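You operate a simulated robot arm through the tools that you are given. There is no shell and no other tool. Be economical: measure what you need, move in short steps, check, and stop when the job is done.

The job below is to be done with a simulated robot arm. You get a single attempt, and the scene is never put back.

## Task
Fetch the 60 orange width gauge from the white table behind line 3 and set it on top of the grey box. Fetch the small grey tote and set it on the top of the back counter. Open the shallow drawer of the far counter, take the purple box from the inside of the shallow drawer of the far counter and leave it on top of the brown flat carton, then shut the drawer. Stack the orange puck marked "57" from the top of the back counter on top of the orange puck labelled "22". Put the yellow canister labelled "46" from the top of the back counter on the white table behind line 3 and the yellow canister labelled "53" on top of the green box there. Stack the white canister that says "47" from the top of the back counter on top of the white canister labelled "26". Put the yellow meter on the white table behind line 3 away on the top of the wiring bench. Put the blue socket on top of the orange meter. Do these in any order. Set down upright: orange width gauge, yellow canister, blue socket.

The check looks at the end state, three seconds after you hand in, the way a careful person would. Anything else that was tipped, shoved, dropped, spilled or broken makes it a failure.

## Robot
A 6-joint arm with a two-finger gripper on a trunk, on a base that drives. Base frame: it is fixed to the floor where the robot stands at the start and does not move with it; the origin is under the middle of the robot, x ahead of it, y to its left, z up; the surface under the hand at the start is at about z = 0.835. Lengths are in m, angles in rad, forces in N, time in s.
With the tool pointing down near the work surface it reaches from about 0.4 to 0.84 m from the robot's upright axis, wherever it stands. Its first joint turns from -2.897 to 2.897 rad. Places, roughly: blue socket (4x4x5 cm) [1.8, 0.3, 0.9]; flat carton (34x24x11 cm) [2.8, -2.7, 1]; green box (8x9x5 cm) [2.9, -2, 1]; grey box (11x13x10 cm) [0.8, 0.3, 0.9]; orange meter (8x9x5 cm) [2.1, 0.4, 0.9]; orange puck [2.75, -2.5, 1]; orange width gauge [0.5, 0.25, 0.75]; purple box (8x10x5 cm) [1.7, -3.3, 0.8]; shallow drawer of the far counter [1.7, -3.3, 0.8]; small grey tote (19x13x6 cm) [1, -0.1, 0.9]; top of the back counter [2.7, -2.6, 1]; top of the wiring bench [-3.8, 8.6, 0.8]; white canister [2.75, -2, 1]; white table behind line 3 [1.2, 0.1, 0.8]; yellow canister [3, -2.5, 1]; yellow meter [1.75, 0.25, 0.75]. Payload 1.66 kg.
Tool frame: the origin (TCP) lies between the finger pads and is the grasp point; the fingertips stand 0.016 m ahead of it; z points along the fingers, y is the line along which they close. Largest opening 0.111 m; the body of the gripper starts 0.104 m behind the TCP.
Orientation is that of the tool frame in the base frame, as a unit quaternion [w, x, y, z]. With the fingers straight down and closing along the base's y, the tool's x points along the base's -x, its y along +y and its z along -z.

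## Interface
- The arm moves only by the tool apply_moves. Its arguments are lists of equal length, an entry for each row: "translation": the shift along the tool's x, y, z in m, a list of three; "rotation": the turn, a rotation vector about the tool's x, y, z in rad, a list of three; "grip": the gripper command, from -1 (fully open) to 1 (shut), values between in proportion. In form: {"translation": [[tx, ty, tz], ...], "rotation": [[wx, wy, wz], ...], "grip": [grip, ...]}. A call has 1 to 8 rows; each row is the pose to reach, as a shift and turn from the pose commanded when the call began, along the tool's axes at that moment. Each row takes 0.2 s and may step no farther than 0.05 m and 0.15 rad from the row before; otherwise, or with a gripper value out of range, the whole call is refused. A pose out of reach is approached as far as the arm can. The call stops where the force on the tool passes 40 N (or 10 N more than at its start, if that is more) or the arm is blocked; 0.2 s more then pass. Each finger halts on what it meets, pressing with about 30 N; the grip force reading is that of the motor and also rises with nothing between the fingers. The clock runs only during rows and for 0.2 s after the last one: add rows that repeat a pose to give the fingers time. The reply holds the time, the measured pose of the TCP, the force on the tool along the base axes, the opening and the grip force, in the units named above and with some noise, with the torque about the TCP (base axes, N m) and any sound that the robot's microphone picked up, and new pictures: "views" is both (left out), scene, wrist or none.
- Cameras (640 x 400 px; columns grow to the right, rows downward): "scene" is now at [0.0427, 0.1881, 1.5372]; the picture's right is [-0.17, -0.98, 0.00], its down [-0.82, 0.14, -0.55] and it looks along [0.54, -0.09, -0.83] (base axes); focal length 253 px, centre (320, 200). "wrist" rides on the gripper at [0.07, 0.014, -0.143] in the tool frame; the picture's right is [-0.19, 0.98, 0.00], its down [-0.87, -0.17, -0.47] and it looks along [-0.46, -0.09, 0.88] (tool axes); focal length 230 px, centre (320, 200).
- raise_lower(by): slides the trunk up (or, below 0, down) by that many m; the arm and the scene camera ride with it, the base frame stays. It gives what a move gives, with no picture.
- drive_base(legs): drives the robot by 1 to 6 legs, each [ahead, left, turn to the left] in m, m and rad, along the robot's own axes; the way and the turn of a leg run together, so that a leg with both is an arc; at most 1.5 m and 3.142 rad a leg. The arm and the cameras ride along, it lands a little off, and it stops where it bumps. It gives what a move gives, and a new picture of the scene camera.
- turn_head(pan, tilt): turns the head with the scene camera to pan (to the left, within 2.094 rad either way) and tilt (down, from -0.506 to 1.204), counted from straight ahead of the robot. It gives what a move gives, and a new picture of the scene camera.
- locate(camera, pixels): for up to 12 pixels [column, row] of the newest picture of that camera ("zoom" is the newest enlarged one), the place [x, y, z] in the base frame of the surface seen there, good to about 0.002 m, but the place of the scene camera against the robot may be out by one fixed shift of up to 0.018 m in any direction. No time passes.
- close_up(camera, box): a new picture of the part [left, top, right, bottom] of that camera's present view, enlarged. No time passes.
- hand_in(): hands the job in; it is judged then, once.

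Go step by step. Measure first, check grasps and placings, and put right what went wrong. The budget is 350 turns and 360 pictures, counting those below and the enlarged ones. Unless the task says otherwise, let go and move clear before handing in, and close with one line.

The tools are called after ">>>" as name(argument=value, ...) on one line, values as JSON. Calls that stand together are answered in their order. apply_moves: Moves the arm, as the interface text tells. Its arguments: {"type":"object","properties":{"translation":{"type":"array"},"rotation":{"type":"array"},"grip":{"type":"array"},"views":{"type":"string","enum":["both","scene","wrist","none"]}},"required":["translation","rotation","grip"]} The other tools are called the same way: raise_lower (by) slides the trunk up or down; drive_base (legs) drives the base; turn_head (pan, tilt) turns the head that bears the scene camera; locate (camera, pixels) gives the place of the surface under pixels of a picture; close_up (camera, box) takes an enlarged picture of a part of a camera's view; hand_in () hands the job in.

At the start:

```text
clock: 0.0
ee_pos: [0.4302, 0.2844, 1.0983]
tool_rot: [-0.001, 0.0, 1.0, 0.0]
contact_force: [-0.4, -0.2, 0.0]
wrist_torque: [0.01, 0.02, 0.04]
opening: 0.1109
grip_force: 0.1
trunk travel left (down, up): [-0.15, 0.44]
robot x, y, heading: [0.0007, 0.0002, -0.003]
head pan, tilt: [-0.173, 0.988]
```

scene: 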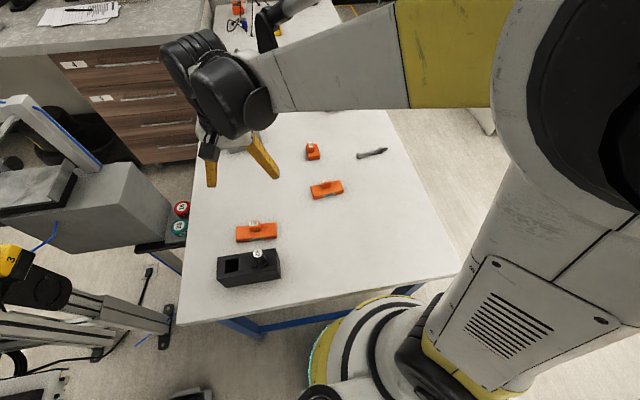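
wrist: 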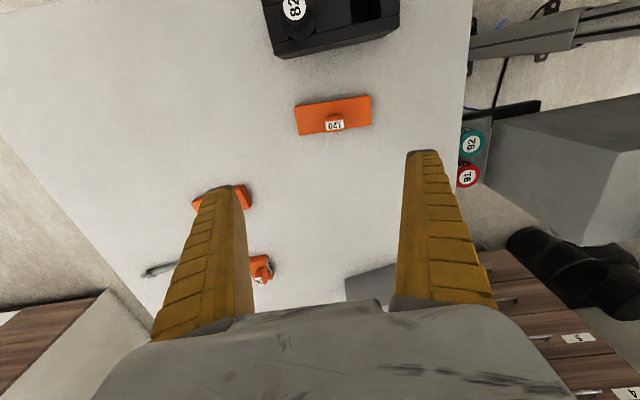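

The pictures show a white table with several orange gauges (about (255,230), (327,188), (312,151)) and a dark block at (250,265). I will enlarge to read labels.

>>> close_up(camera="scene", box=[190, 120, 400, 290])

>>> turn_head(pan=0.0, tilt=0.45)

```text
2.35 times, centred on (295, 205) of scene
```

zoom: 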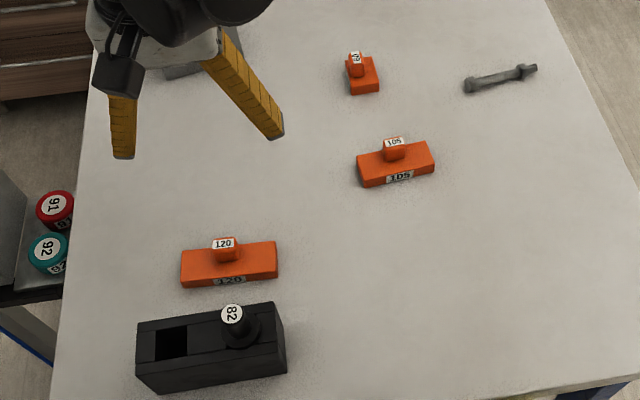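

```text
clock: 1.0
ee_pos: [0.4289, 0.286, 1.098]
tool_rot: [0.0, 0.0, 1.0, 0.0]
contact_force: [-0.1, -0.2, -0.4]
wrist_torque: [0.0, 0.01, 0.02]
opening: 0.1111
grip_force: 0.1
trunk travel left (down, up): [-0.15, 0.44]
robot x, y, heading: [0.0004, -0.001, 0.001]
head pan, tilt: [0.0, 0.45]
```

scene: 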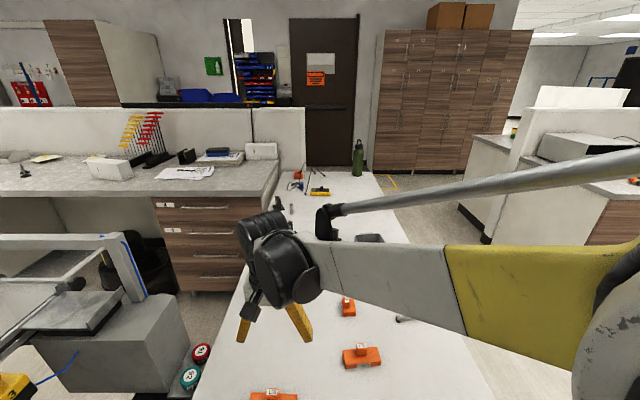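

The three gauges read 120, 105 and one unclear small one (zoom (360,70)). I'll zoom on it and locate things.

>>> close_up(camera="scene", box=[240, 150, 440, 330])

>>> locate(camera="scene", pixels=[[348, 310], [361, 358], [272, 395], [320, 190], [298, 173], [357, 160], [370, 238], [200, 290], [500, 160], [490, 140], [620, 180], [200, 170]])

>>> close_up(camera="wrist", box=[220, 230, 320, 300])

```text
2.22 times, centred on (340, 240) of scene
```

zoom: 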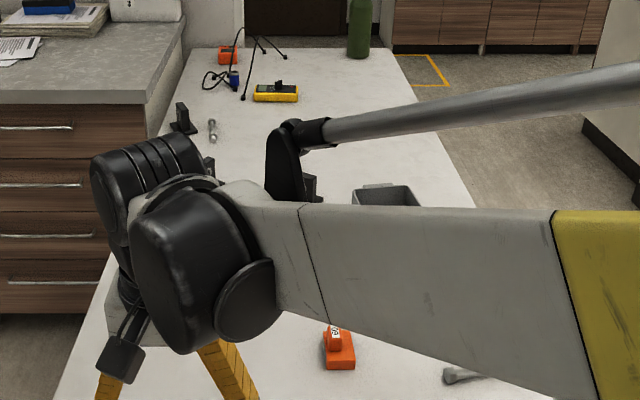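

```text
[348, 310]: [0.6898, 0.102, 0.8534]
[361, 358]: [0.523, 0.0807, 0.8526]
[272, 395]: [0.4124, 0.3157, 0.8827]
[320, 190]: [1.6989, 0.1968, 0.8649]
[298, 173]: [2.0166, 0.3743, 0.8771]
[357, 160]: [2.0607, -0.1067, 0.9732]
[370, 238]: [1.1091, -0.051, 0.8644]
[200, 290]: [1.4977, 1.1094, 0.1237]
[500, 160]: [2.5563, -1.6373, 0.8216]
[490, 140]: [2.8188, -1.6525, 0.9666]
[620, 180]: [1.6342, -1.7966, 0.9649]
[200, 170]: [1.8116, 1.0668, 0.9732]
```

```text
5.71 times, centred on (270, 265) of wrist
```

zoom: 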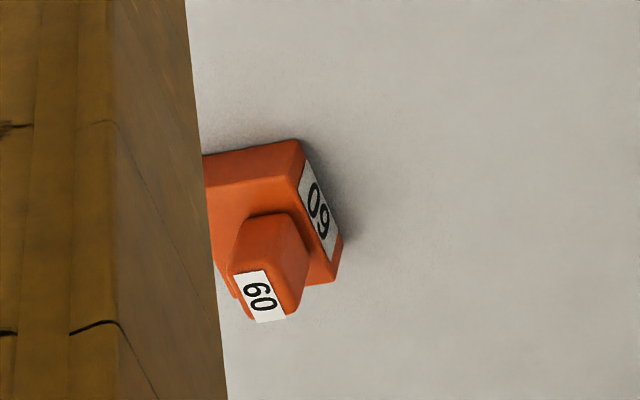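

Gauge "60" is the small one near (0.69, 0.10). I'll shift the hand to view it and the grey box with the wrist camera.

>>> apply_moves(translation=[[0, -0.045, 0], [0, -0.09, 0], [0, -0.135, 0], [0, -0.18, 0]], rotation=[[0, 0, 0], [0, 0, 0], [0, 0, 0], [0, 0, 0]], grip=[-1, -1, -1, -1])

```text
clock: 2.0
ee_pos: [0.4304, 0.104, 1.0966]
tool_rot: [0.0, 0.0, 1.0, 0.0]
contact_force: [-0.4, -0.5, -0.1]
wrist_torque: [-0.01, -0.01, 0.0]
opening: 0.1108
grip_force: 0.0
trunk travel left (down, up): [-0.15, 0.44]
robot x, y, heading: [0.0033, -0.0007, -0.004]
head pan, tilt: [0.0, 0.45]
```

scene: 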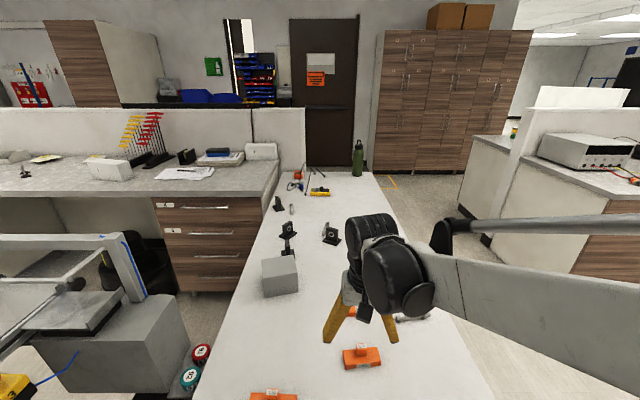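
wrist: 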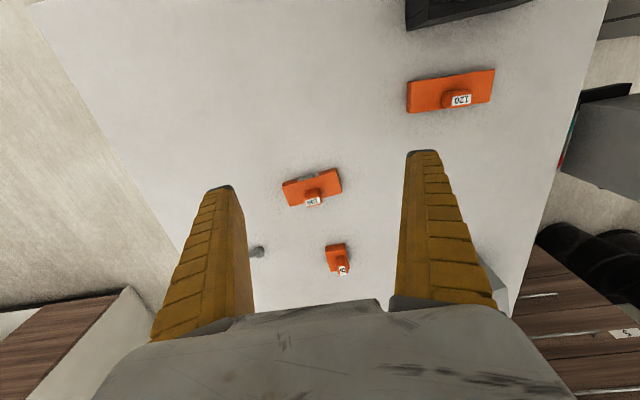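

Grey box is visible in the scene at (280,275), gauge 60 in the wrist at (337,260). Locating both.

>>> close_up(camera="wrist", box=[300, 230, 380, 280])

>>> locate(camera="wrist", pixels=[[336, 250], [326, 246], [346, 244], [330, 272], [352, 265], [338, 264], [343, 272], [312, 188], [257, 252]])

>>> locate(camera="scene", pixels=[[280, 268], [262, 258], [294, 256], [264, 280], [297, 275], [264, 297], [298, 291], [318, 191], [297, 176], [303, 187], [361, 350], [290, 235]])

```text
8.00 times, centred on (340, 255) of wrist
```

zoom: 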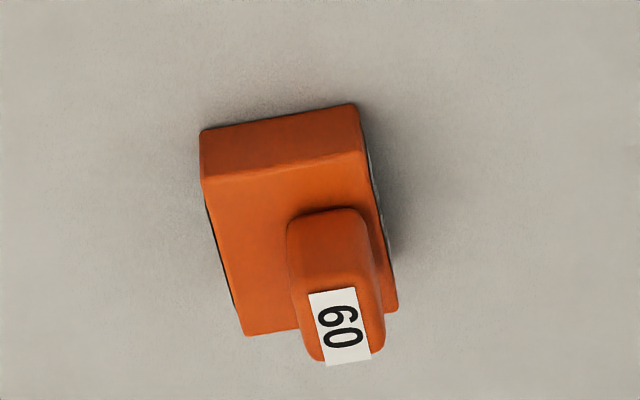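

```text
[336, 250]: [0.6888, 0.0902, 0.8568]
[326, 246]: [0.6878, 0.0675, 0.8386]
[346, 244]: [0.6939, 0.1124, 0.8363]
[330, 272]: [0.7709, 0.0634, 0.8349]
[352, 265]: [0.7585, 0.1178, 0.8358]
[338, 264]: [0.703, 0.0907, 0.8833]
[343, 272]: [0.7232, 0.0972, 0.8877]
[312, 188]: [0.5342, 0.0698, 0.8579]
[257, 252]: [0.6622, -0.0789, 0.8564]
```

```text
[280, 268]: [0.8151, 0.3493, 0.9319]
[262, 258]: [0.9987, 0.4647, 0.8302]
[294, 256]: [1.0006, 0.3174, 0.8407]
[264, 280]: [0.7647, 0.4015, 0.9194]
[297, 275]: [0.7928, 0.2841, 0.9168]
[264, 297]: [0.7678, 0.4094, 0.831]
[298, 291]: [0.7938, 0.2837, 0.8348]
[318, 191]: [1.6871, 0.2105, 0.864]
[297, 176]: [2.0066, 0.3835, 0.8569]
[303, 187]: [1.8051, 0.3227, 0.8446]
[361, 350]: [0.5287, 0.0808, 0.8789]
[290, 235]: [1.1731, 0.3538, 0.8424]
```

I'll use zoom pixels for accurate gauge geometry.

>>> close_up(camera="wrist", box=[300, 230, 380, 280])

>>> locate(camera="zoom", pixels=[[210, 185], [360, 158], [245, 325], [285, 160], [295, 222], [355, 215], [330, 255], [320, 345], [365, 340], [310, 290], [360, 280]])

```text
8.00 times, centred on (340, 255) of wrist
```

zoom: 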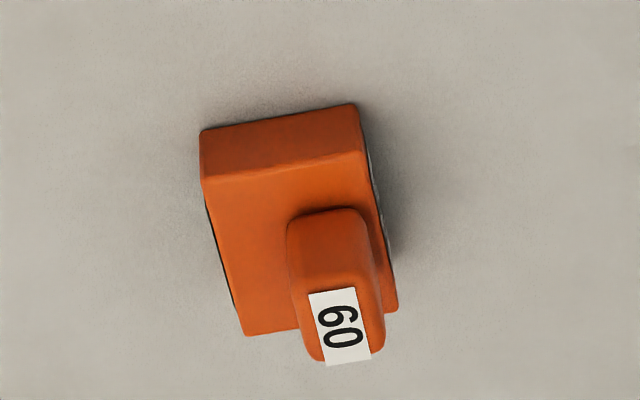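

```text
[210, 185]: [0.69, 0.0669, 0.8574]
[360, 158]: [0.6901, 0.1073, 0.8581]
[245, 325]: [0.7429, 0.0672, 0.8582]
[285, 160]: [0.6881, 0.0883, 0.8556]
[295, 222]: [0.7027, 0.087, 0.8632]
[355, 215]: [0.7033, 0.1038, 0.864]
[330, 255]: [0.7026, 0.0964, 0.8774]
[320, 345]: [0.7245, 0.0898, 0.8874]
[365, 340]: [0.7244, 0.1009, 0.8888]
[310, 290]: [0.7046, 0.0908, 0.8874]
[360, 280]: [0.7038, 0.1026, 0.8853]
```

Gauge 60 body spans x 0.688–0.746, y 0.066–0.108; grey box centre about (0.833,0.355). I need the table edges to plan where to stand.

>>> turn_head(pan=0.0, tilt=1.2)

>>> turn_head(pan=-0.9, tilt=0.45)

```text
clock: 3.1
ee_pos: [0.4317, 0.105, 1.096]
tool_rot: [0.0, 0.0, 1.0, 0.0]
contact_force: [0.0, -0.6, 0.7]
wrist_torque: [0.0, 0.01, 0.0]
opening: 0.1108
grip_force: 0.0
trunk travel left (down, up): [-0.15, 0.44]
robot x, y, heading: [-0.0002, 0.0003, -0.002]
head pan, tilt: [0.0, 1.201]
```

scene: 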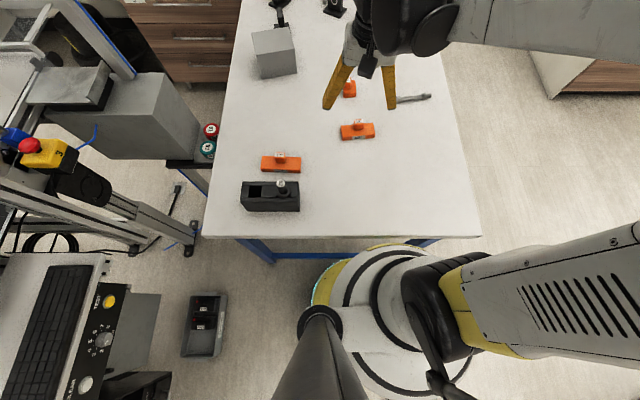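

```text
clock: 4.3
ee_pos: [0.4307, 0.1041, 1.0962]
tool_rot: [0.0, 0.0, 1.0, 0.0]
contact_force: [-0.5, -0.1, 1.0]
wrist_torque: [-0.01, 0.0, -0.03]
opening: 0.1106
grip_force: 0.1
trunk travel left (down, up): [-0.15, 0.44]
robot x, y, heading: [-0.0003, -0.0017, -0.003]
head pan, tilt: [-0.901, 0.45]
```

scene: 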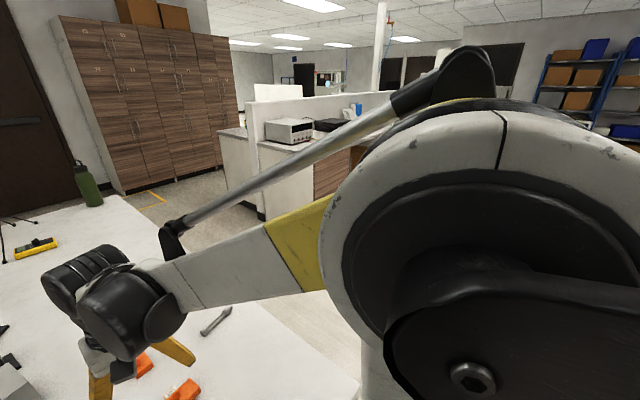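

The table's front edge is near x≈0.20, so I can't drive ahead; I'll shift the robot left so that the grey box comes in reach.

>>> drive_base(legs=[[0.0, 0.3, 0.0]])

>>> turn_head(pan=-0.1, tilt=0.8)

```text
clock: 6.3
ee_pos: [0.4311, 0.4028, 1.0957]
tool_rot: [0.0, 0.001, 1.0, 0.001]
contact_force: [0.2, 0.1, 0.3]
wrist_torque: [0.0, 0.01, 0.01]
opening: 0.1109
grip_force: 0.0
trunk travel left (down, up): [-0.15, 0.44]
robot x, y, heading: [-0.0021, 0.3015, -0.001]
head pan, tilt: [-0.901, 0.45]
```

scene: 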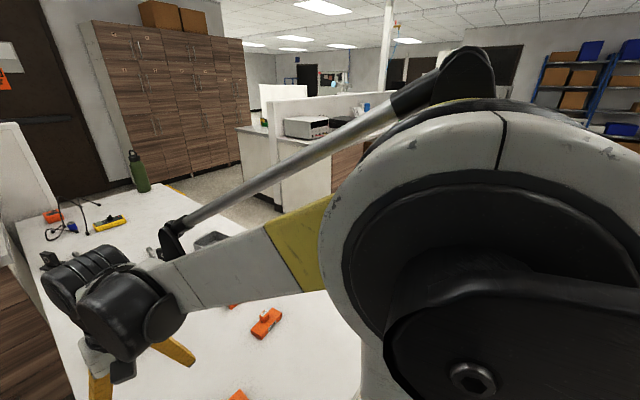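

```text
clock: 7.4
ee_pos: [0.4311, 0.4024, 1.097]
tool_rot: [0.001, 0.001, 1.0, 0.0]
contact_force: [1.0, -0.3, -0.3]
wrist_torque: [0.01, -0.01, 0.0]
opening: 0.111
grip_force: 0.0
trunk travel left (down, up): [-0.15, 0.44]
robot x, y, heading: [0.0029, 0.3019, -0.006]
head pan, tilt: [-0.099, 0.799]
```

scene: 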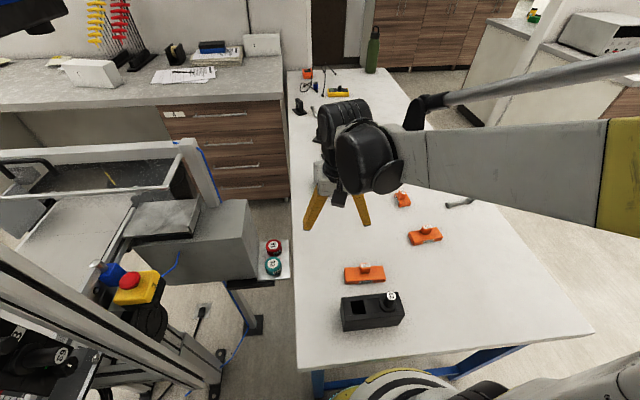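

Moving the hand over toward gauge 60.

>>> apply_moves(translation=[[-0.033, -0.036, 0], [-0.066, -0.072, 0], [-0.099, -0.108, 0], [-0.132, -0.144, 0], [-0.165, -0.18, 0], [-0.198, -0.216, 0], [-0.228, -0.25, 0], [-0.25, -0.275, 0]], rotation=[[0, 0, 0], [0, 0, 0], [0, 0, 0], [0, 0, 0], [0, 0, 0], [0, 0, 0], [0, 0, 0], [0, 0, 0]], grip=[-1, -1, -1, -1, -1, -1, -1, -1], views="wrist")

```text
clock: 9.2
ee_pos: [0.6807, 0.1247, 1.0974]
tool_rot: [0.0, 0.002, 1.0, 0.0]
contact_force: [-0.5, -0.4, -0.1]
wrist_torque: [-0.01, 0.0, 0.02]
opening: 0.1108
grip_force: 0.0
trunk travel left (down, up): [-0.15, 0.44]
robot x, y, heading: [-0.0017, 0.2961, -0.005]
head pan, tilt: [-0.099, 0.799]
```

wrist: 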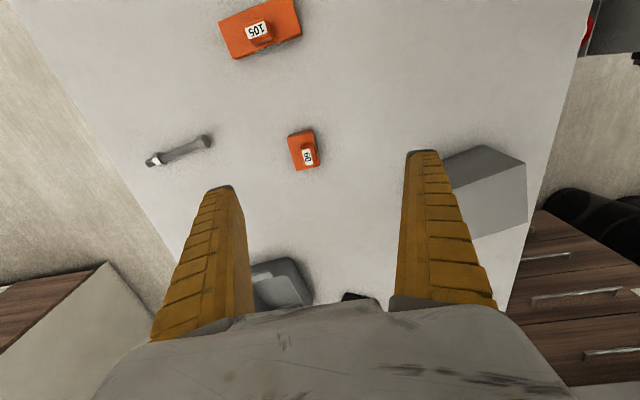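

Gauge at (303,150), grey box at (485,185), grey tote at (280,280). Locating.

>>> locate(camera="wrist", pixels=[[291, 140], [312, 134], [298, 167], [318, 165], [304, 145], [309, 163], [447, 163], [484, 148], [523, 164], [478, 195], [270, 268], [303, 298]])

```text
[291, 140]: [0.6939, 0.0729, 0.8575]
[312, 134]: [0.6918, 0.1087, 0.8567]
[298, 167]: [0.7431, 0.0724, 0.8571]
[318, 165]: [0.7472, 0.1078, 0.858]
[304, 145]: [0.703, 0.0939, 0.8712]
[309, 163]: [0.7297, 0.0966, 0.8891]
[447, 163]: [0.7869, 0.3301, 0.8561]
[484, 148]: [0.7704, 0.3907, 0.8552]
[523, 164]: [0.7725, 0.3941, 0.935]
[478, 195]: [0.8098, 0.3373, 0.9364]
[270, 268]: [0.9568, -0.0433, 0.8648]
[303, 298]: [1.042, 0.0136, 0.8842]
```

Gauge centre ≈ (0.719, 0.089). Moving above and descending to TCP z≈0.857.

>>> apply_moves(translation=[[-0.03, -0.03, 0.01], [-0.038, -0.036, 0.055], [-0.038, -0.036, 0.1], [-0.038, -0.036, 0.145]], rotation=[[0, 0, 0], [0, 0, 0], [0, 0, 0], [0, 0, 0]], grip=[-1, -1, -1, -1], views="wrist")

```text
clock: 10.2
ee_pos: [0.7202, 0.09, 0.9505]
tool_rot: [0.0, 0.002, 1.0, 0.0]
contact_force: [-0.7, 0.0, 0.9]
wrist_torque: [0.02, 0.01, 0.0]
opening: 0.1108
grip_force: 0.0
trunk travel left (down, up): [-0.15, 0.44]
robot x, y, heading: [-0.0013, 0.2984, -0.002]
head pan, tilt: [-0.099, 0.799]
```

wrist: 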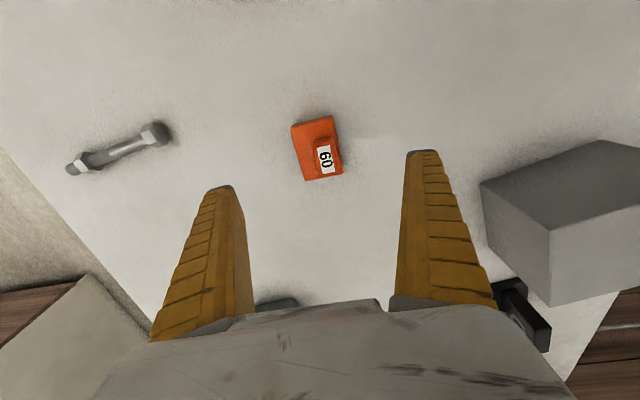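

Gauge is centred between the fingers. Descending and closing.

>>> apply_moves(translation=[[0, 0, 0.045], [0, 0, 0.08], [0, 0, 0.093], [0, 0, 0.093], [0, 0, 0.093], [0, 0, 0.093], [0, 0, 0.093]], rotation=[[0, 0, 0], [0, 0, 0], [0, 0, 0], [0, 0, 0], [0, 0, 0], [0, 0, 0], [0, 0, 0]], grip=[-1, -1, -1, 0.6, 1, 1, 1], views="wrist")

```text
clock: 11.8
ee_pos: [0.72, 0.0911, 0.8595]
tool_rot: [0.0, 0.002, 1.0, 0.0]
contact_force: [2.3, -0.6, 8.7]
wrist_torque: [-0.04, -0.04, 0.06]
opening: 0.0414
grip_force: 30.1
trunk travel left (down, up): [-0.15, 0.44]
robot x, y, heading: [0.0004, 0.3024, -0.003]
head pan, tilt: [-0.099, 0.799]
```

wrist: 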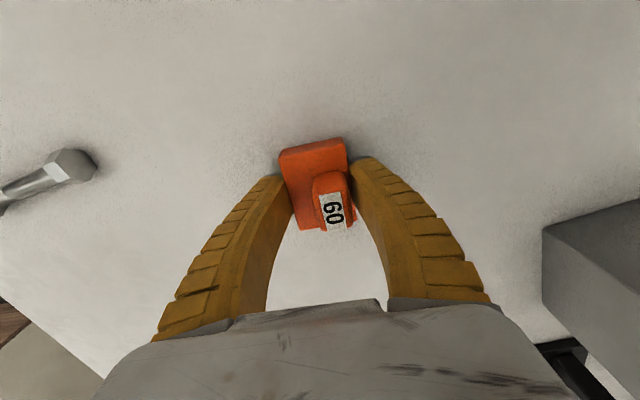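

Grasp holds (opening 0.041, 30 N). Lifting and carrying to the grey box.

>>> apply_moves(translation=[[0, 0, -0.045], [0, 0, -0.09], [0, 0, -0.135], [-0.018, 0.045, -0.15], [-0.036, 0.09, -0.15], [-0.054, 0.135, -0.15], [-0.072, 0.18, -0.15], [-0.09, 0.225, -0.15]], rotation=[[0, 0, 0], [0, 0, 0], [0, 0, 0], [0, 0, 0], [0, 0, 0], [0, 0, 0], [0, 0, 0], [0, 0, 0]], grip=[1, 1, 1, 1, 1, 1, 1, 1], views="both")

>>> apply_moves(translation=[[-0.01, 0.02, 0], [-0.018, 0.036, 0], [-0.018, 0.036, 0]], rotation=[[0, 0, 0], [0, 0, 0], [0, 0, 0]], grip=[1, 1, 1], views="both")

```text
refused: row 4 steps farther than a row can; nothing moved
```

```text
clock: 12.6
ee_pos: [0.7361, 0.1276, 0.8588]
tool_rot: [0.0, 0.002, 1.0, 0.0]
contact_force: [-0.4, -0.5, 2.2]
wrist_torque: [-0.06, -0.01, 0.03]
opening: 0.0409
grip_force: 29.9
trunk travel left (down, up): [-0.15, 0.44]
robot x, y, heading: [0.004, 0.3028, -0.004]
head pan, tilt: [-0.099, 0.799]
```

scene: 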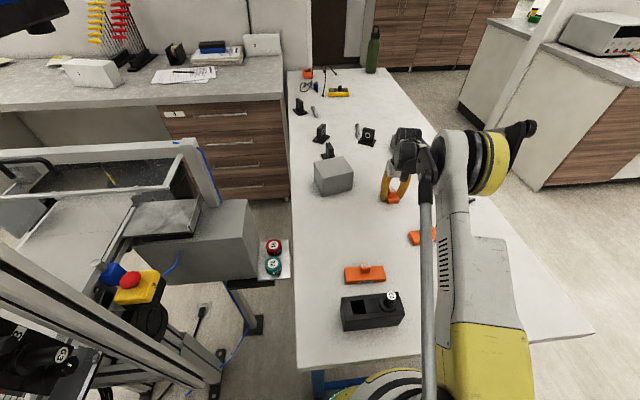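
wrist: 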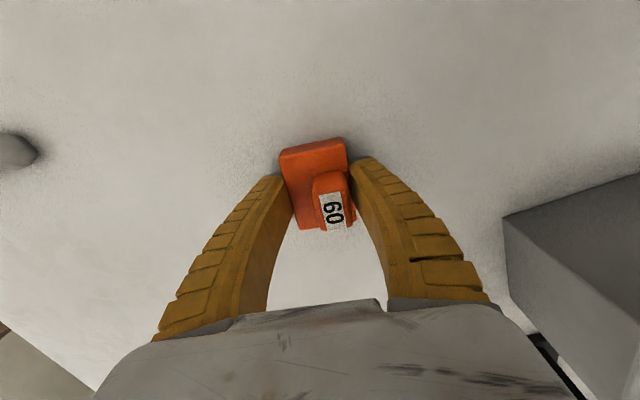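

The first call was refused for step size, so the second only slid the gauge 4 cm along the table, harmlessly. Now lifting properly.

>>> apply_moves(translation=[[0, 0, -0.045], [0, 0, -0.09], [0, 0, -0.135], [0, 0, -0.15], [-0.018, 0.045, -0.15], [-0.036, 0.09, -0.15], [-0.054, 0.135, -0.15], [-0.072, 0.18, -0.15]], rotation=[[0, 0, 0], [0, 0, 0], [0, 0, 0], [0, 0, 0], [0, 0, 0], [0, 0, 0], [0, 0, 0], [0, 0, 0]], grip=[1, 1, 1, 1, 1, 1, 1, 1], views="wrist")

```text
clock: 14.4
ee_pos: [0.8112, 0.3074, 1.0077]
tool_rot: [0.0, 0.002, 1.0, 0.0]
contact_force: [-0.4, -0.3, -1.1]
wrist_torque: [-0.02, 0.01, -0.02]
opening: 0.0403
grip_force: 30.0
trunk travel left (down, up): [-0.15, 0.44]
robot x, y, heading: [-0.0016, 0.2985, -0.001]
head pan, tilt: [-0.099, 0.799]
```

wrist: 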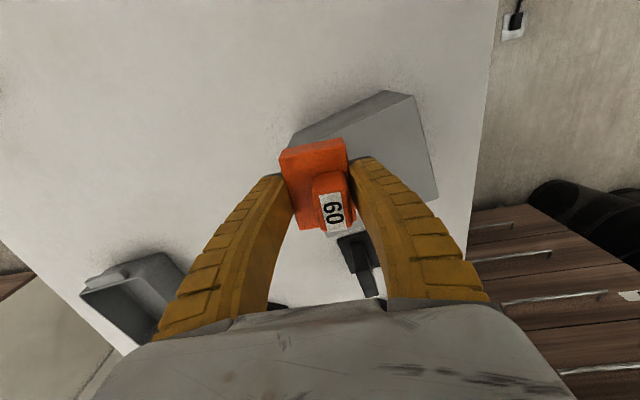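

Locating the box top's visible corners to centre the placement.

>>> locate(camera="wrist", pixels=[[408, 99], [434, 192], [390, 130], [405, 160], [360, 113], [362, 225]])

```text
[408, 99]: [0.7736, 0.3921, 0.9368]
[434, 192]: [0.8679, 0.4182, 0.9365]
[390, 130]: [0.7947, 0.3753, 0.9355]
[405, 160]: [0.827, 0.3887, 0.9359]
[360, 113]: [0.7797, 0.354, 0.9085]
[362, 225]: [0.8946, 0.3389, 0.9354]
```

Box centre ≈ (0.835, 0.345), top z 0.936. Moving over and lowering to contact, then releasing.

>>> apply_moves(translation=[[-0.018, 0.038, 0], [-0.018, 0.038, 0.035], [-0.018, 0.038, 0.046], [-0.018, 0.038, 0.046]], rotation=[[0, 0, 0], [0, 0, 0], [0, 0, 0], [0, 0, 0]], grip=[1, 1, 1, 1], views="wrist")

```text
clock: 15.4
ee_pos: [0.8272, 0.3444, 0.9613]
tool_rot: [0.0, 0.001, 1.0, 0.0]
contact_force: [0.0, 1.1, -1.4]
wrist_torque: [0.02, 0.0, -0.05]
opening: 0.0405
grip_force: 30.3
trunk travel left (down, up): [-0.15, 0.44]
robot x, y, heading: [0.0023, 0.2982, -0.005]
head pan, tilt: [-0.099, 0.799]
```

wrist: 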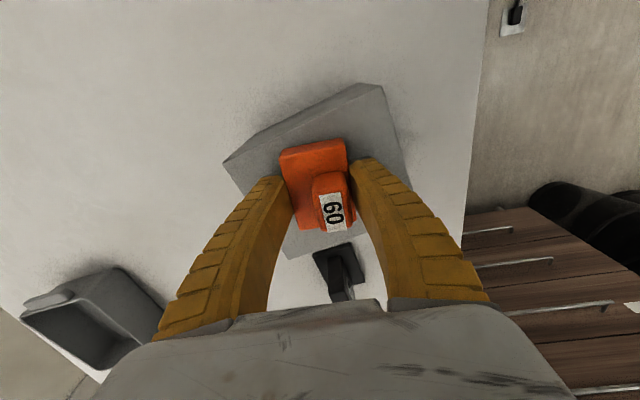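

Not yet in contact but within a mm or so; lowering 2 mm more, then opening and rising.

>>> apply_moves(translation=[[0, 0, 0.003], [0, 0, 0.003], [0, 0, 0.003], [0, 0, 0.003], [0, 0, -0.03], [0, 0, -0.075], [0, 0, -0.12]], rotation=[[0, 0, 0], [0, 0, 0], [0, 0, 0], [0, 0, 0], [0, 0, 0], [0, 0, 0], [0, 0, 0]], grip=[1, 0.0, -0.6, -1, -1, -1, -1], views="both")

```text
clock: 17.0
ee_pos: [0.8232, 0.3434, 1.0831]
tool_rot: [0.001, 0.002, 1.0, 0.0]
contact_force: [0.1, -1.0, 0.0]
wrist_torque: [-0.02, -0.06, 0.0]
opening: 0.1106
grip_force: 0.1
out of reach, approached as far as the arm can: row 7
trunk travel left (down, up): [-0.15, 0.44]
robot x, y, heading: [0.0, 0.2994, -0.002]
head pan, tilt: [-0.099, 0.799]
```

scene: 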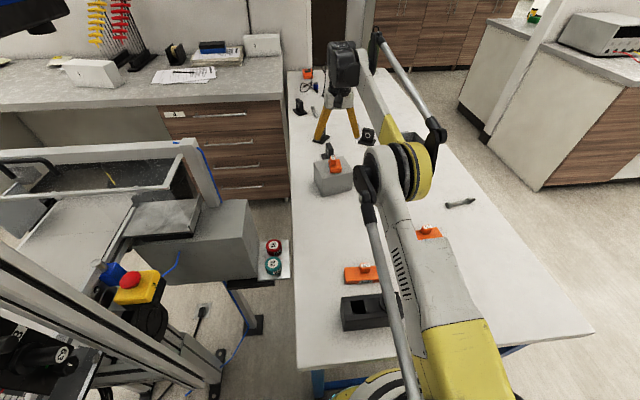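
wrist: 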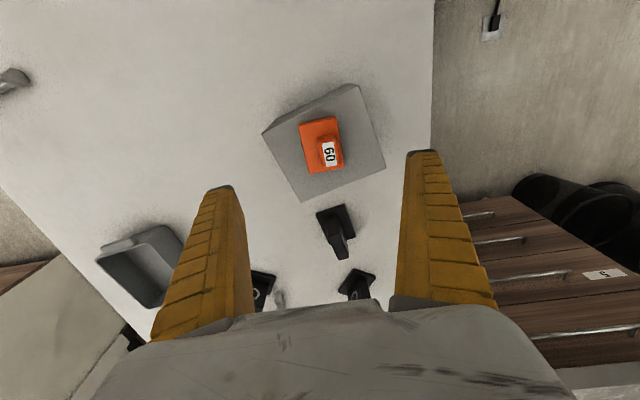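

Gauge 60 sits centred on the grey box. Locating the table's right edge, then retracting the hand.

>>> locate(camera="scene", pixels=[[400, 90], [500, 230], [580, 328], [320, 360], [460, 105], [450, 98], [490, 145], [540, 185], [610, 300], [336, 93], [308, 74], [300, 88]])

>>> apply_moves(translation=[[0.045, 0, 0], [0.09, 0, 0], [0.135, 0, 0], [0.18, 0, 0], [0.225, 0, 0], [0.27, 0, 0], [0.315, 0, 0], [0.36, 0, 0]], rotation=[[0, 0, 0], [0, 0, 0], [0, 0, 0], [0, 0, 0], [0, 0, 0], [0, 0, 0], [0, 0, 0], [0, 0, 0]], grip=[-1, -1, -1, -1, -1, -1, -1, -1], views="none")

```text
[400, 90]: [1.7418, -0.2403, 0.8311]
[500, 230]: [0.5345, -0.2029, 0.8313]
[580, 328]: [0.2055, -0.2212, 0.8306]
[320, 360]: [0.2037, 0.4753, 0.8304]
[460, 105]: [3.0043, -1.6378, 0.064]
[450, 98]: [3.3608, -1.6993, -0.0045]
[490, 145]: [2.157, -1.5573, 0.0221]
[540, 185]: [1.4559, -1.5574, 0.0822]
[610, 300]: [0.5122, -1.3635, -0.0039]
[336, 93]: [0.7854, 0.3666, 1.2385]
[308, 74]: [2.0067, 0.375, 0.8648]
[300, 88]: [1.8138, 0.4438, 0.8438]
```

```text
clock: 18.8
ee_pos: [0.4626, 0.3455, 1.0804]
tool_rot: [0.0, 0.001, 1.0, 0.0]
contact_force: [0.2, -0.1, -0.1]
wrist_torque: [0.03, 0.02, 0.03]
opening: 0.111
grip_force: 0.0
trunk travel left (down, up): [-0.15, 0.44]
robot x, y, heading: [0.0022, 0.297, -0.005]
head pan, tilt: [-0.099, 0.799]
```

Table spans y −0.24…0.48, aisle down to y≈−1.55. I'll raise the trunk and drive around into the aisle.

>>> raise_lower(by=0.25)

>>> drive_base(legs=[[-0.15, 0, 0], [0, -1.1, 0], [1.15, 0, 0]])

>>> turn_head(pan=0.5, tilt=0.6)

```text
clock: 21.4
ee_pos: [0.4624, 0.3458, 1.331]
tool_rot: [0.0, 0.002, 1.0, 0.0]
contact_force: [0.3, 0.0, -1.0]
wrist_torque: [-0.01, 0.03, 0.01]
opening: 0.1109
grip_force: 0.1
trunk travel left (down, up): [-0.4, 0.19]
robot x, y, heading: [-0.0, 0.3008, -0.005]
head pan, tilt: [-0.099, 0.799]
```

```text
clock: 33.5
ee_pos: [1.4704, -0.7007, 1.3305]
tool_rot: [0.0, -0.017, 1.0, 0.0]
contact_force: [0.4, 0.3, 0.3]
wrist_torque: [0.0, 0.0, 0.02]
opening: 0.1108
grip_force: 0.1
trunk travel left (down, up): [-0.4, 0.19]
robot x, y, heading: [1.0063, -0.7668, 0.031]
head pan, tilt: [-0.099, 0.799]
```

scene: 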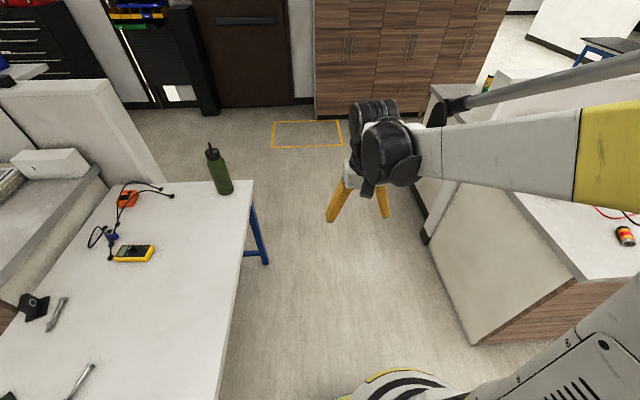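

```text
clock: 34.5
ee_pos: [1.4691, -0.6999, 1.331]
tool_rot: [0.0, -0.016, 1.0, 0.0]
contact_force: [0.1, -0.5, 0.0]
wrist_torque: [0.04, -0.03, 0.01]
opening: 0.1111
grip_force: 0.0
trunk travel left (down, up): [-0.4, 0.19]
robot x, y, heading: [1.012, -0.761, 0.039]
head pan, tilt: [0.499, 0.6]
```

scene: 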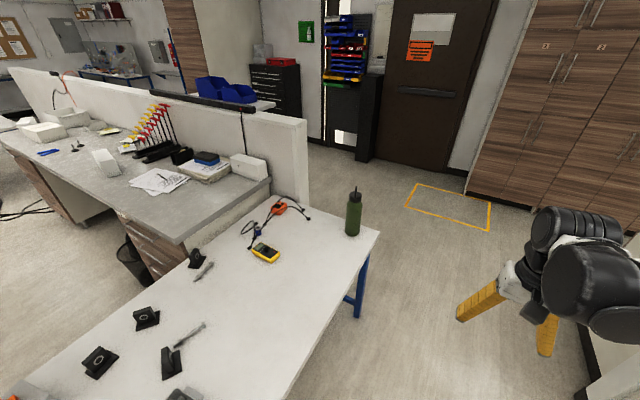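

Plenty of floor beyond the table's far end. Zooming on the meters.

>>> close_up(camera="scene", box=[220, 180, 380, 280])

>>> locate(camera="scene", pixels=[[278, 209], [257, 231], [265, 253], [353, 213], [376, 232], [300, 205], [249, 227], [331, 148], [440, 210], [350, 205], [310, 218], [280, 395]])

```text
4.00 times, centred on (300, 230) of scene
```

zoom: 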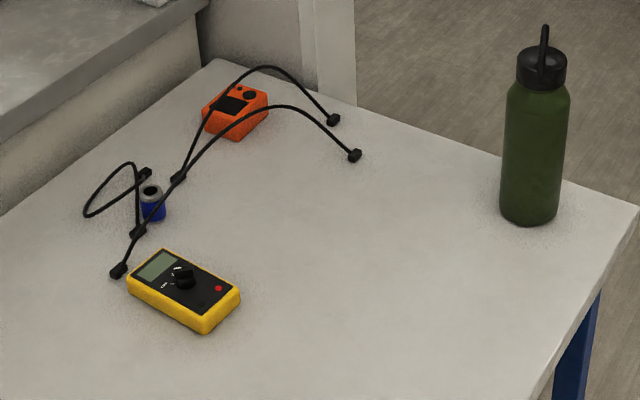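

```text
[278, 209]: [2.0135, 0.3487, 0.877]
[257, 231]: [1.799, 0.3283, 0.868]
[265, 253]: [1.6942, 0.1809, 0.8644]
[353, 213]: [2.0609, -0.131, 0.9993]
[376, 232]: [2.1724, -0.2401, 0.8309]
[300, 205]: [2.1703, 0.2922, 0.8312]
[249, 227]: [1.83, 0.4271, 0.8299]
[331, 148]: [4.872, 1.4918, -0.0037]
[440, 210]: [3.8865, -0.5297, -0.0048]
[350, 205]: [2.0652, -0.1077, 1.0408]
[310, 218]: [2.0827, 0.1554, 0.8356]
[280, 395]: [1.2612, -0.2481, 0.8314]
```

Driving to the far end of the table, turned to face it.

>>> drive_base(legs=[[1.5, 0, 0], [0.15, 0, 0], [0, 0, 3.1], [0, -1.0, 0]])

>>> turn_head(pan=0.0, tilt=0.9)

```text
clock: 54.9
ee_pos: [2.2212, 0.2466, 1.3312]
tool_rot: [0.0, 1.0, -0.009, -0.001]
contact_force: [-1.5, -6.0, 3.5]
wrist_torque: [0.2, 0.01, 0.03]
opening: 0.1066
grip_force: 0.1
trunk travel left (down, up): [-0.4, 0.19]
robot x, y, heading: [2.6872, 0.2875, 3.126]
head pan, tilt: [0.499, 0.6]
```

scene: 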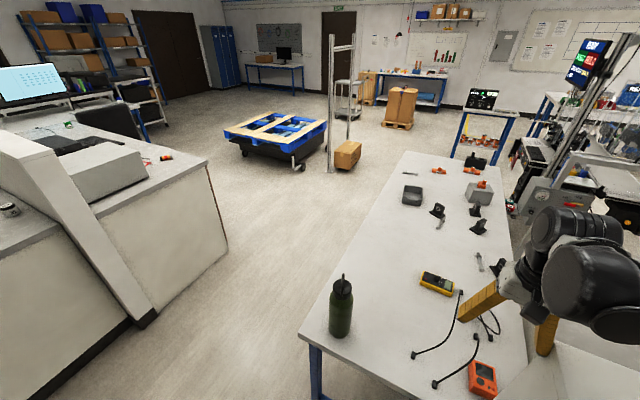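

```text
clock: 55.8
ee_pos: [2.2213, 0.2478, 1.3311]
tool_rot: [-0.001, 1.0, -0.01, 0.0]
contact_force: [-0.1, -4.7, 1.4]
wrist_torque: [0.14, -0.03, 0.0]
opening: 0.1074
grip_force: 0.1
trunk travel left (down, up): [-0.4, 0.19]
robot x, y, heading: [2.6821, 0.2899, 3.122]
head pan, tilt: [0.0, 0.901]
```

scene: 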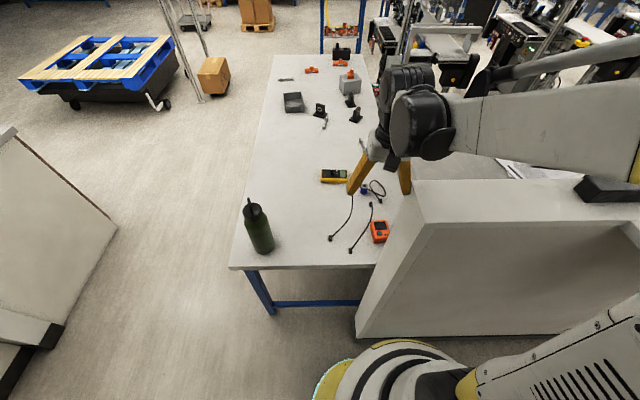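

A small side force (−4.7 N) shows the finger touching the partition beside the counter; I back away to −y.

>>> drive_base(legs=[[0, 0.2, 0]])

>>> locate(camera="scene", pixels=[[430, 225], [440, 180], [360, 330], [379, 225], [400, 400]])

```text
clock: 57.4
ee_pos: [2.2187, 0.0434, 1.3307]
tool_rot: [0.0, 1.0, -0.008, -0.001]
contact_force: [0.2, -0.1, 0.6]
wrist_torque: [0.03, 0.0, -0.03]
opening: 0.111
grip_force: 0.1
trunk travel left (down, up): [-0.4, 0.19]
robot x, y, heading: [2.6852, 0.0849, 3.121]
head pan, tilt: [0.0, 0.901]
```

scene: 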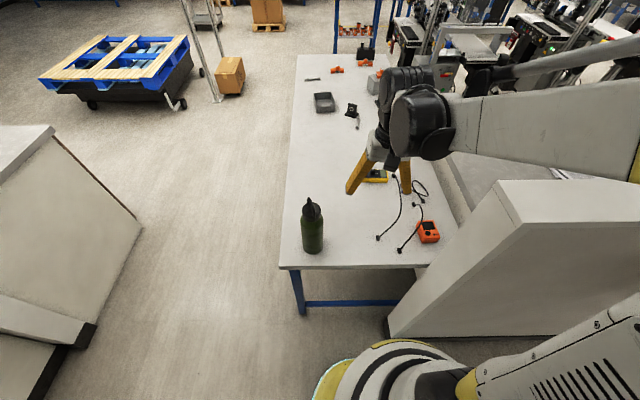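

```text
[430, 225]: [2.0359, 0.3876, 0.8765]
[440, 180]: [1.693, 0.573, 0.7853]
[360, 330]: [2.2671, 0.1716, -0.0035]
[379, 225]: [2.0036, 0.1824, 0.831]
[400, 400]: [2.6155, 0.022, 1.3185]
```

Robot may stand 0.2 m from a table edge (as at the start). Locating the partition before closing in.

>>> locate(camera="scene", pixels=[[500, 192], [510, 225], [458, 222], [440, 260], [390, 325], [600, 200], [428, 235], [421, 222], [420, 180]])

>>> drive_base(legs=[[0.22, 0, 0]])

```text
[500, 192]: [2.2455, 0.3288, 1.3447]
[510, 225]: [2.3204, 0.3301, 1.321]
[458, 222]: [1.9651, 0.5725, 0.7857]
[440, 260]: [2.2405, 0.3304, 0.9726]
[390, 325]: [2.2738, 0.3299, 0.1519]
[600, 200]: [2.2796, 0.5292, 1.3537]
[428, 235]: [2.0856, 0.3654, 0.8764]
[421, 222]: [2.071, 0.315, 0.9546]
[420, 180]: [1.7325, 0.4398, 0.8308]
```

```text
clock: 59.1
ee_pos: [1.9982, 0.0474, 1.3316]
tool_rot: [0.0, 1.0, -0.008, 0.0]
contact_force: [-0.7, -0.4, -0.1]
wrist_torque: [0.02, -0.05, -0.01]
opening: 0.1109
grip_force: 0.0
trunk travel left (down, up): [-0.4, 0.19]
robot x, y, heading: [2.4622, 0.0869, 3.127]
head pan, tilt: [0.0, 0.901]
```

scene: 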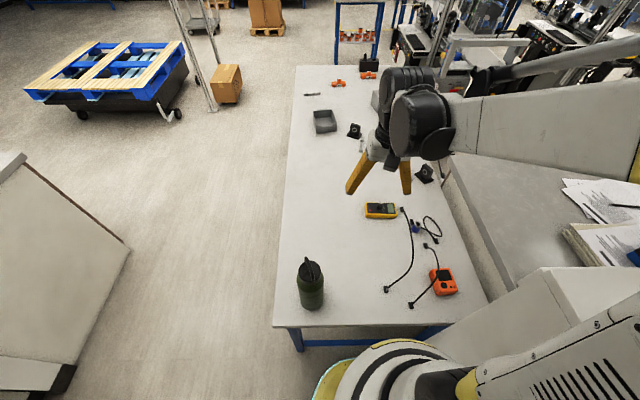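

Zooming on the socket and leads.

>>> close_up(camera="scene", box=[350, 190, 470, 310])

>>> locate(camera="zoom", pixels=[[285, 112], [290, 90], [275, 75], [330, 220], [377, 115], [390, 200], [410, 275], [325, 320], [215, 320], [430, 265], [490, 320], [320, 170]])

```text
3.33 times, centred on (410, 250) of scene
```

zoom: 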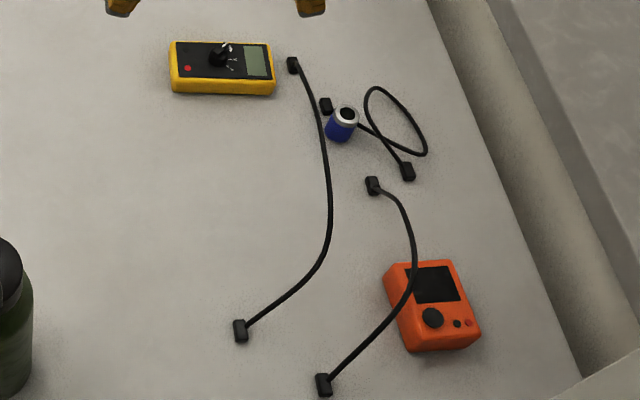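

```text
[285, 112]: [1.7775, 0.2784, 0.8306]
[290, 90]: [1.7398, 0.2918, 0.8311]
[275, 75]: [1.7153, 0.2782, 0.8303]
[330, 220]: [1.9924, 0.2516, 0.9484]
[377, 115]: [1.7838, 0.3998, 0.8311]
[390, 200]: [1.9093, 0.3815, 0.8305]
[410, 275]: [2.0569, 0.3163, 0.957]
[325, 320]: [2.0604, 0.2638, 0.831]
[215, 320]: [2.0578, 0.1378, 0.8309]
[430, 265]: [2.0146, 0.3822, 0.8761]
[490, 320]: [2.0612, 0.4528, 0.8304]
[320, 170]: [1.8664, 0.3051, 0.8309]
```

The leads form vertical arches up to z≈0.957. I'll view the socket from above with the wrist camera.

>>> apply_moves(translation=[[-0.02, -0.04, 0.0], [-0.04, -0.08, 0], [-0.06, -0.12, 0.0], [-0.07, -0.16, 0.01], [-0.08, -0.2, 0.02], [-0.08, -0.235, 0.04], [-0.08, -0.26, 0.07], [-0.08, -0.27, 0.11]], rotation=[[0, 0, 0], [0, 0, 0], [0, 0, 0], [0, 0, 0], [0, 0, 0], [0, 0, 0], [0, 0, 0], [0, 0, 0]], grip=[-1, -1, -1, -1, -1, -1, -1, -1], views="both")

```text
clock: 60.9
ee_pos: [1.9214, 0.3213, 1.2188]
tool_rot: [0.0, 1.0, -0.008, 0.0]
contact_force: [0.2, 0.5, -0.2]
wrist_torque: [-0.01, -0.06, 0.02]
opening: 0.1109
grip_force: 0.0
trunk travel left (down, up): [-0.4, 0.19]
robot x, y, heading: [2.4643, 0.0835, 3.123]
head pan, tilt: [0.0, 0.901]
```

scene: 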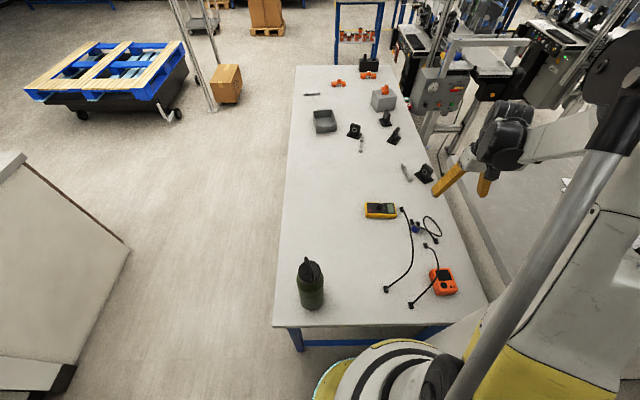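
wrist: 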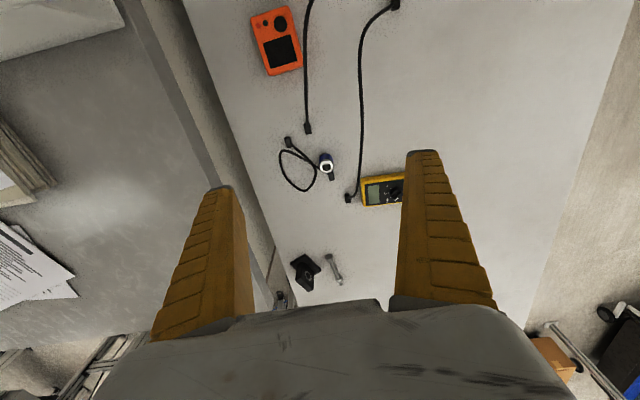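

>>> close_up(camera="wrist", box=[240, 110, 400, 210])

>>> locate(camera="zoom", pixels=[[345, 215], [345, 230], [330, 225], [365, 222], [305, 180], [350, 285], [360, 262], [190, 125], [268, 80], [270, 170], [160, 190], [320, 245]])

>>> locate(camera="wrist", pixels=[[252, 20], [289, 8], [266, 72], [301, 66], [282, 52], [281, 22], [304, 80], [311, 5], [360, 80], [365, 190], [363, 182], [385, 178]])

```text
4.00 times, centred on (320, 160) of wrist
```

zoom: 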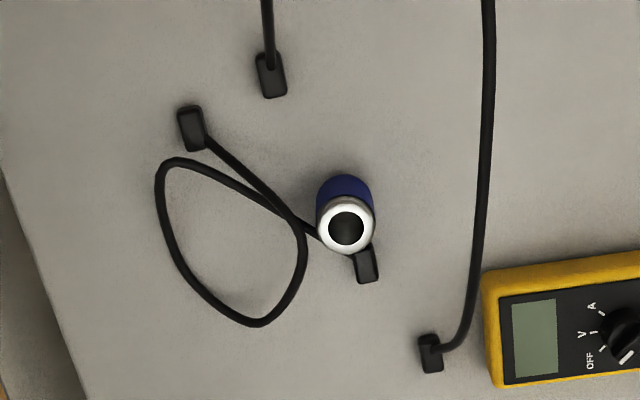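

```text
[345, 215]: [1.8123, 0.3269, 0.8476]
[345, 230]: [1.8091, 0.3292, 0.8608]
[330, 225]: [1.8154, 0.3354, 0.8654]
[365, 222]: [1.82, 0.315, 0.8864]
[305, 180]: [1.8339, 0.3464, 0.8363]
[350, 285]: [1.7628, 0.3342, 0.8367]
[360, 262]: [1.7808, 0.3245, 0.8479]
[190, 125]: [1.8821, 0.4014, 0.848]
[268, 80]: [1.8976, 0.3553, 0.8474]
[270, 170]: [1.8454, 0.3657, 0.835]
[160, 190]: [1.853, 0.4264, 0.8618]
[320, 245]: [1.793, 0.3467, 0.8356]
```

```text
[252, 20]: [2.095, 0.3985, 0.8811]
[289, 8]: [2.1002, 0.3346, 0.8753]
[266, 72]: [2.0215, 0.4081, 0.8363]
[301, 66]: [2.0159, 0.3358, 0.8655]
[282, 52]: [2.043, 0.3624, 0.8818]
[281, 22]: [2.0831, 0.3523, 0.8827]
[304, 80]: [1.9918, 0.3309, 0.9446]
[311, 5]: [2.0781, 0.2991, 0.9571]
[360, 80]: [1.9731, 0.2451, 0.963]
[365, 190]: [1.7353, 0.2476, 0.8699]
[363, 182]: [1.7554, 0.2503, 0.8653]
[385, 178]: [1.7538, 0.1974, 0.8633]
```

The lead's plug touches the socket's far side at about (367,265) in the zoom. Measuring lead heights around it before choosing the finger line.

>>> locate(camera="zoom", pixels=[[320, 236], [303, 225], [304, 250], [290, 210], [270, 200], [240, 180], [260, 322], [300, 270], [365, 250], [375, 275], [340, 200], [345, 185]])

>>> close_up(camera="wrist", box=[296, 140, 360, 180])

```text
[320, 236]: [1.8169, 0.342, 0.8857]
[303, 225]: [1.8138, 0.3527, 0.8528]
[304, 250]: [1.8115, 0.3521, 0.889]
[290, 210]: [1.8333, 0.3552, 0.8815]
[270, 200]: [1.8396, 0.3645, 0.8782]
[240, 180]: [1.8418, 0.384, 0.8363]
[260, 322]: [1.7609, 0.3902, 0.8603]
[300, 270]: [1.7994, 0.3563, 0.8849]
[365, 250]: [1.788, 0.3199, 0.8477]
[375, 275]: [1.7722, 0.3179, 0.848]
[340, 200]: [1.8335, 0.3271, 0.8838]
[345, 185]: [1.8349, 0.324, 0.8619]
```

```text
10.00 times, centred on (328, 160) of wrist
```

zoom: 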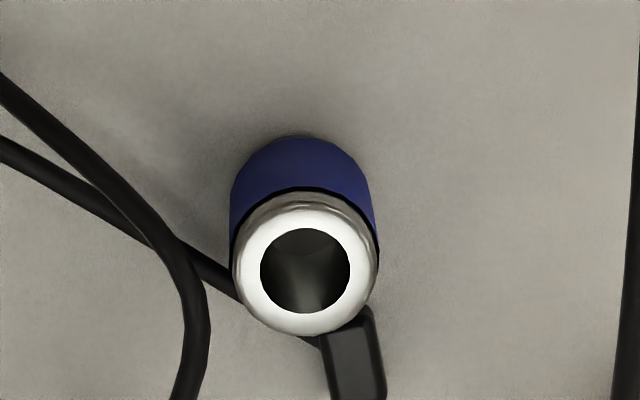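

The lead loop reaches z 0.889 beside the socket's +y side, so I'll close along base x with tips above the plug (z>0.85). Rotating the hand 90° about its axis first.

>>> apply_moves(translation=[[0, 0, 0], [0, 0, 0], [0, 0, 0], [0, 0, 0], [0, 0, 0], [0, 0, 0], [0, 0, 0], [0, 0, 0]], rotation=[[0, 0, 0.15], [0, 0, 0.3], [0, 0, 0.45], [0, 0, 0.6], [0, 0, 0.75], [0, 0, 0.9], [0, 0, 1.05], [0, 0, 1.2]], grip=[-1, -1, -1, -1, -1, -1, -1, -1], views="none")

>>> apply_moves(translation=[[0, 0, 0], [0, 0, 0], [0, 0, 0], [0, 0, 0]], rotation=[[0, 0, 0.15], [0, 0, 0.3], [0, 0, 0.355], [0, 0, 0.355]], grip=[-1, -0.8, -0.6, -0.4], views="wrist")

```text
clock: 62.7
ee_pos: [1.9227, 0.3192, 1.2196]
tool_rot: [0.0, 0.82, -0.572, 0.0]
contact_force: [0.9, -0.2, -0.7]
wrist_torque: [-0.01, -0.01, 0.02]
opening: 0.1109
grip_force: 0.1
trunk travel left (down, up): [-0.4, 0.19]
robot x, y, heading: [2.4582, 0.087, 3.125]
head pan, tilt: [0.0, 0.901]
```

```text
clock: 63.7
ee_pos: [1.9232, 0.3185, 1.2208]
tool_rot: [0.0, -0.706, 0.708, -0.001]
contact_force: [0.5, 0.3, -0.9]
wrist_torque: [-0.05, 0.02, 0.0]
opening: 0.0789
grip_force: 1.3
trunk travel left (down, up): [-0.4, 0.19]
robot x, y, heading: [2.4666, 0.0887, 3.123]
head pan, tilt: [0.0, 0.901]
```

wrist: 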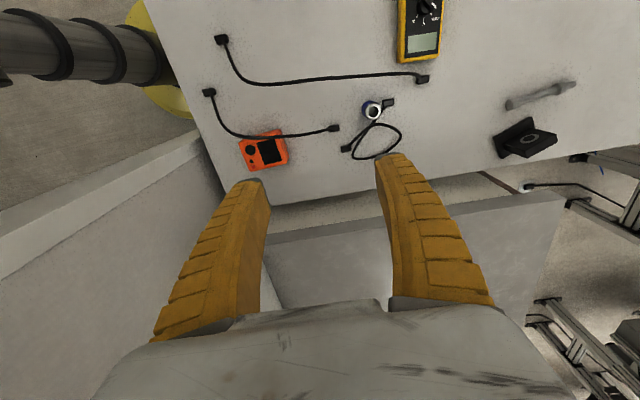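

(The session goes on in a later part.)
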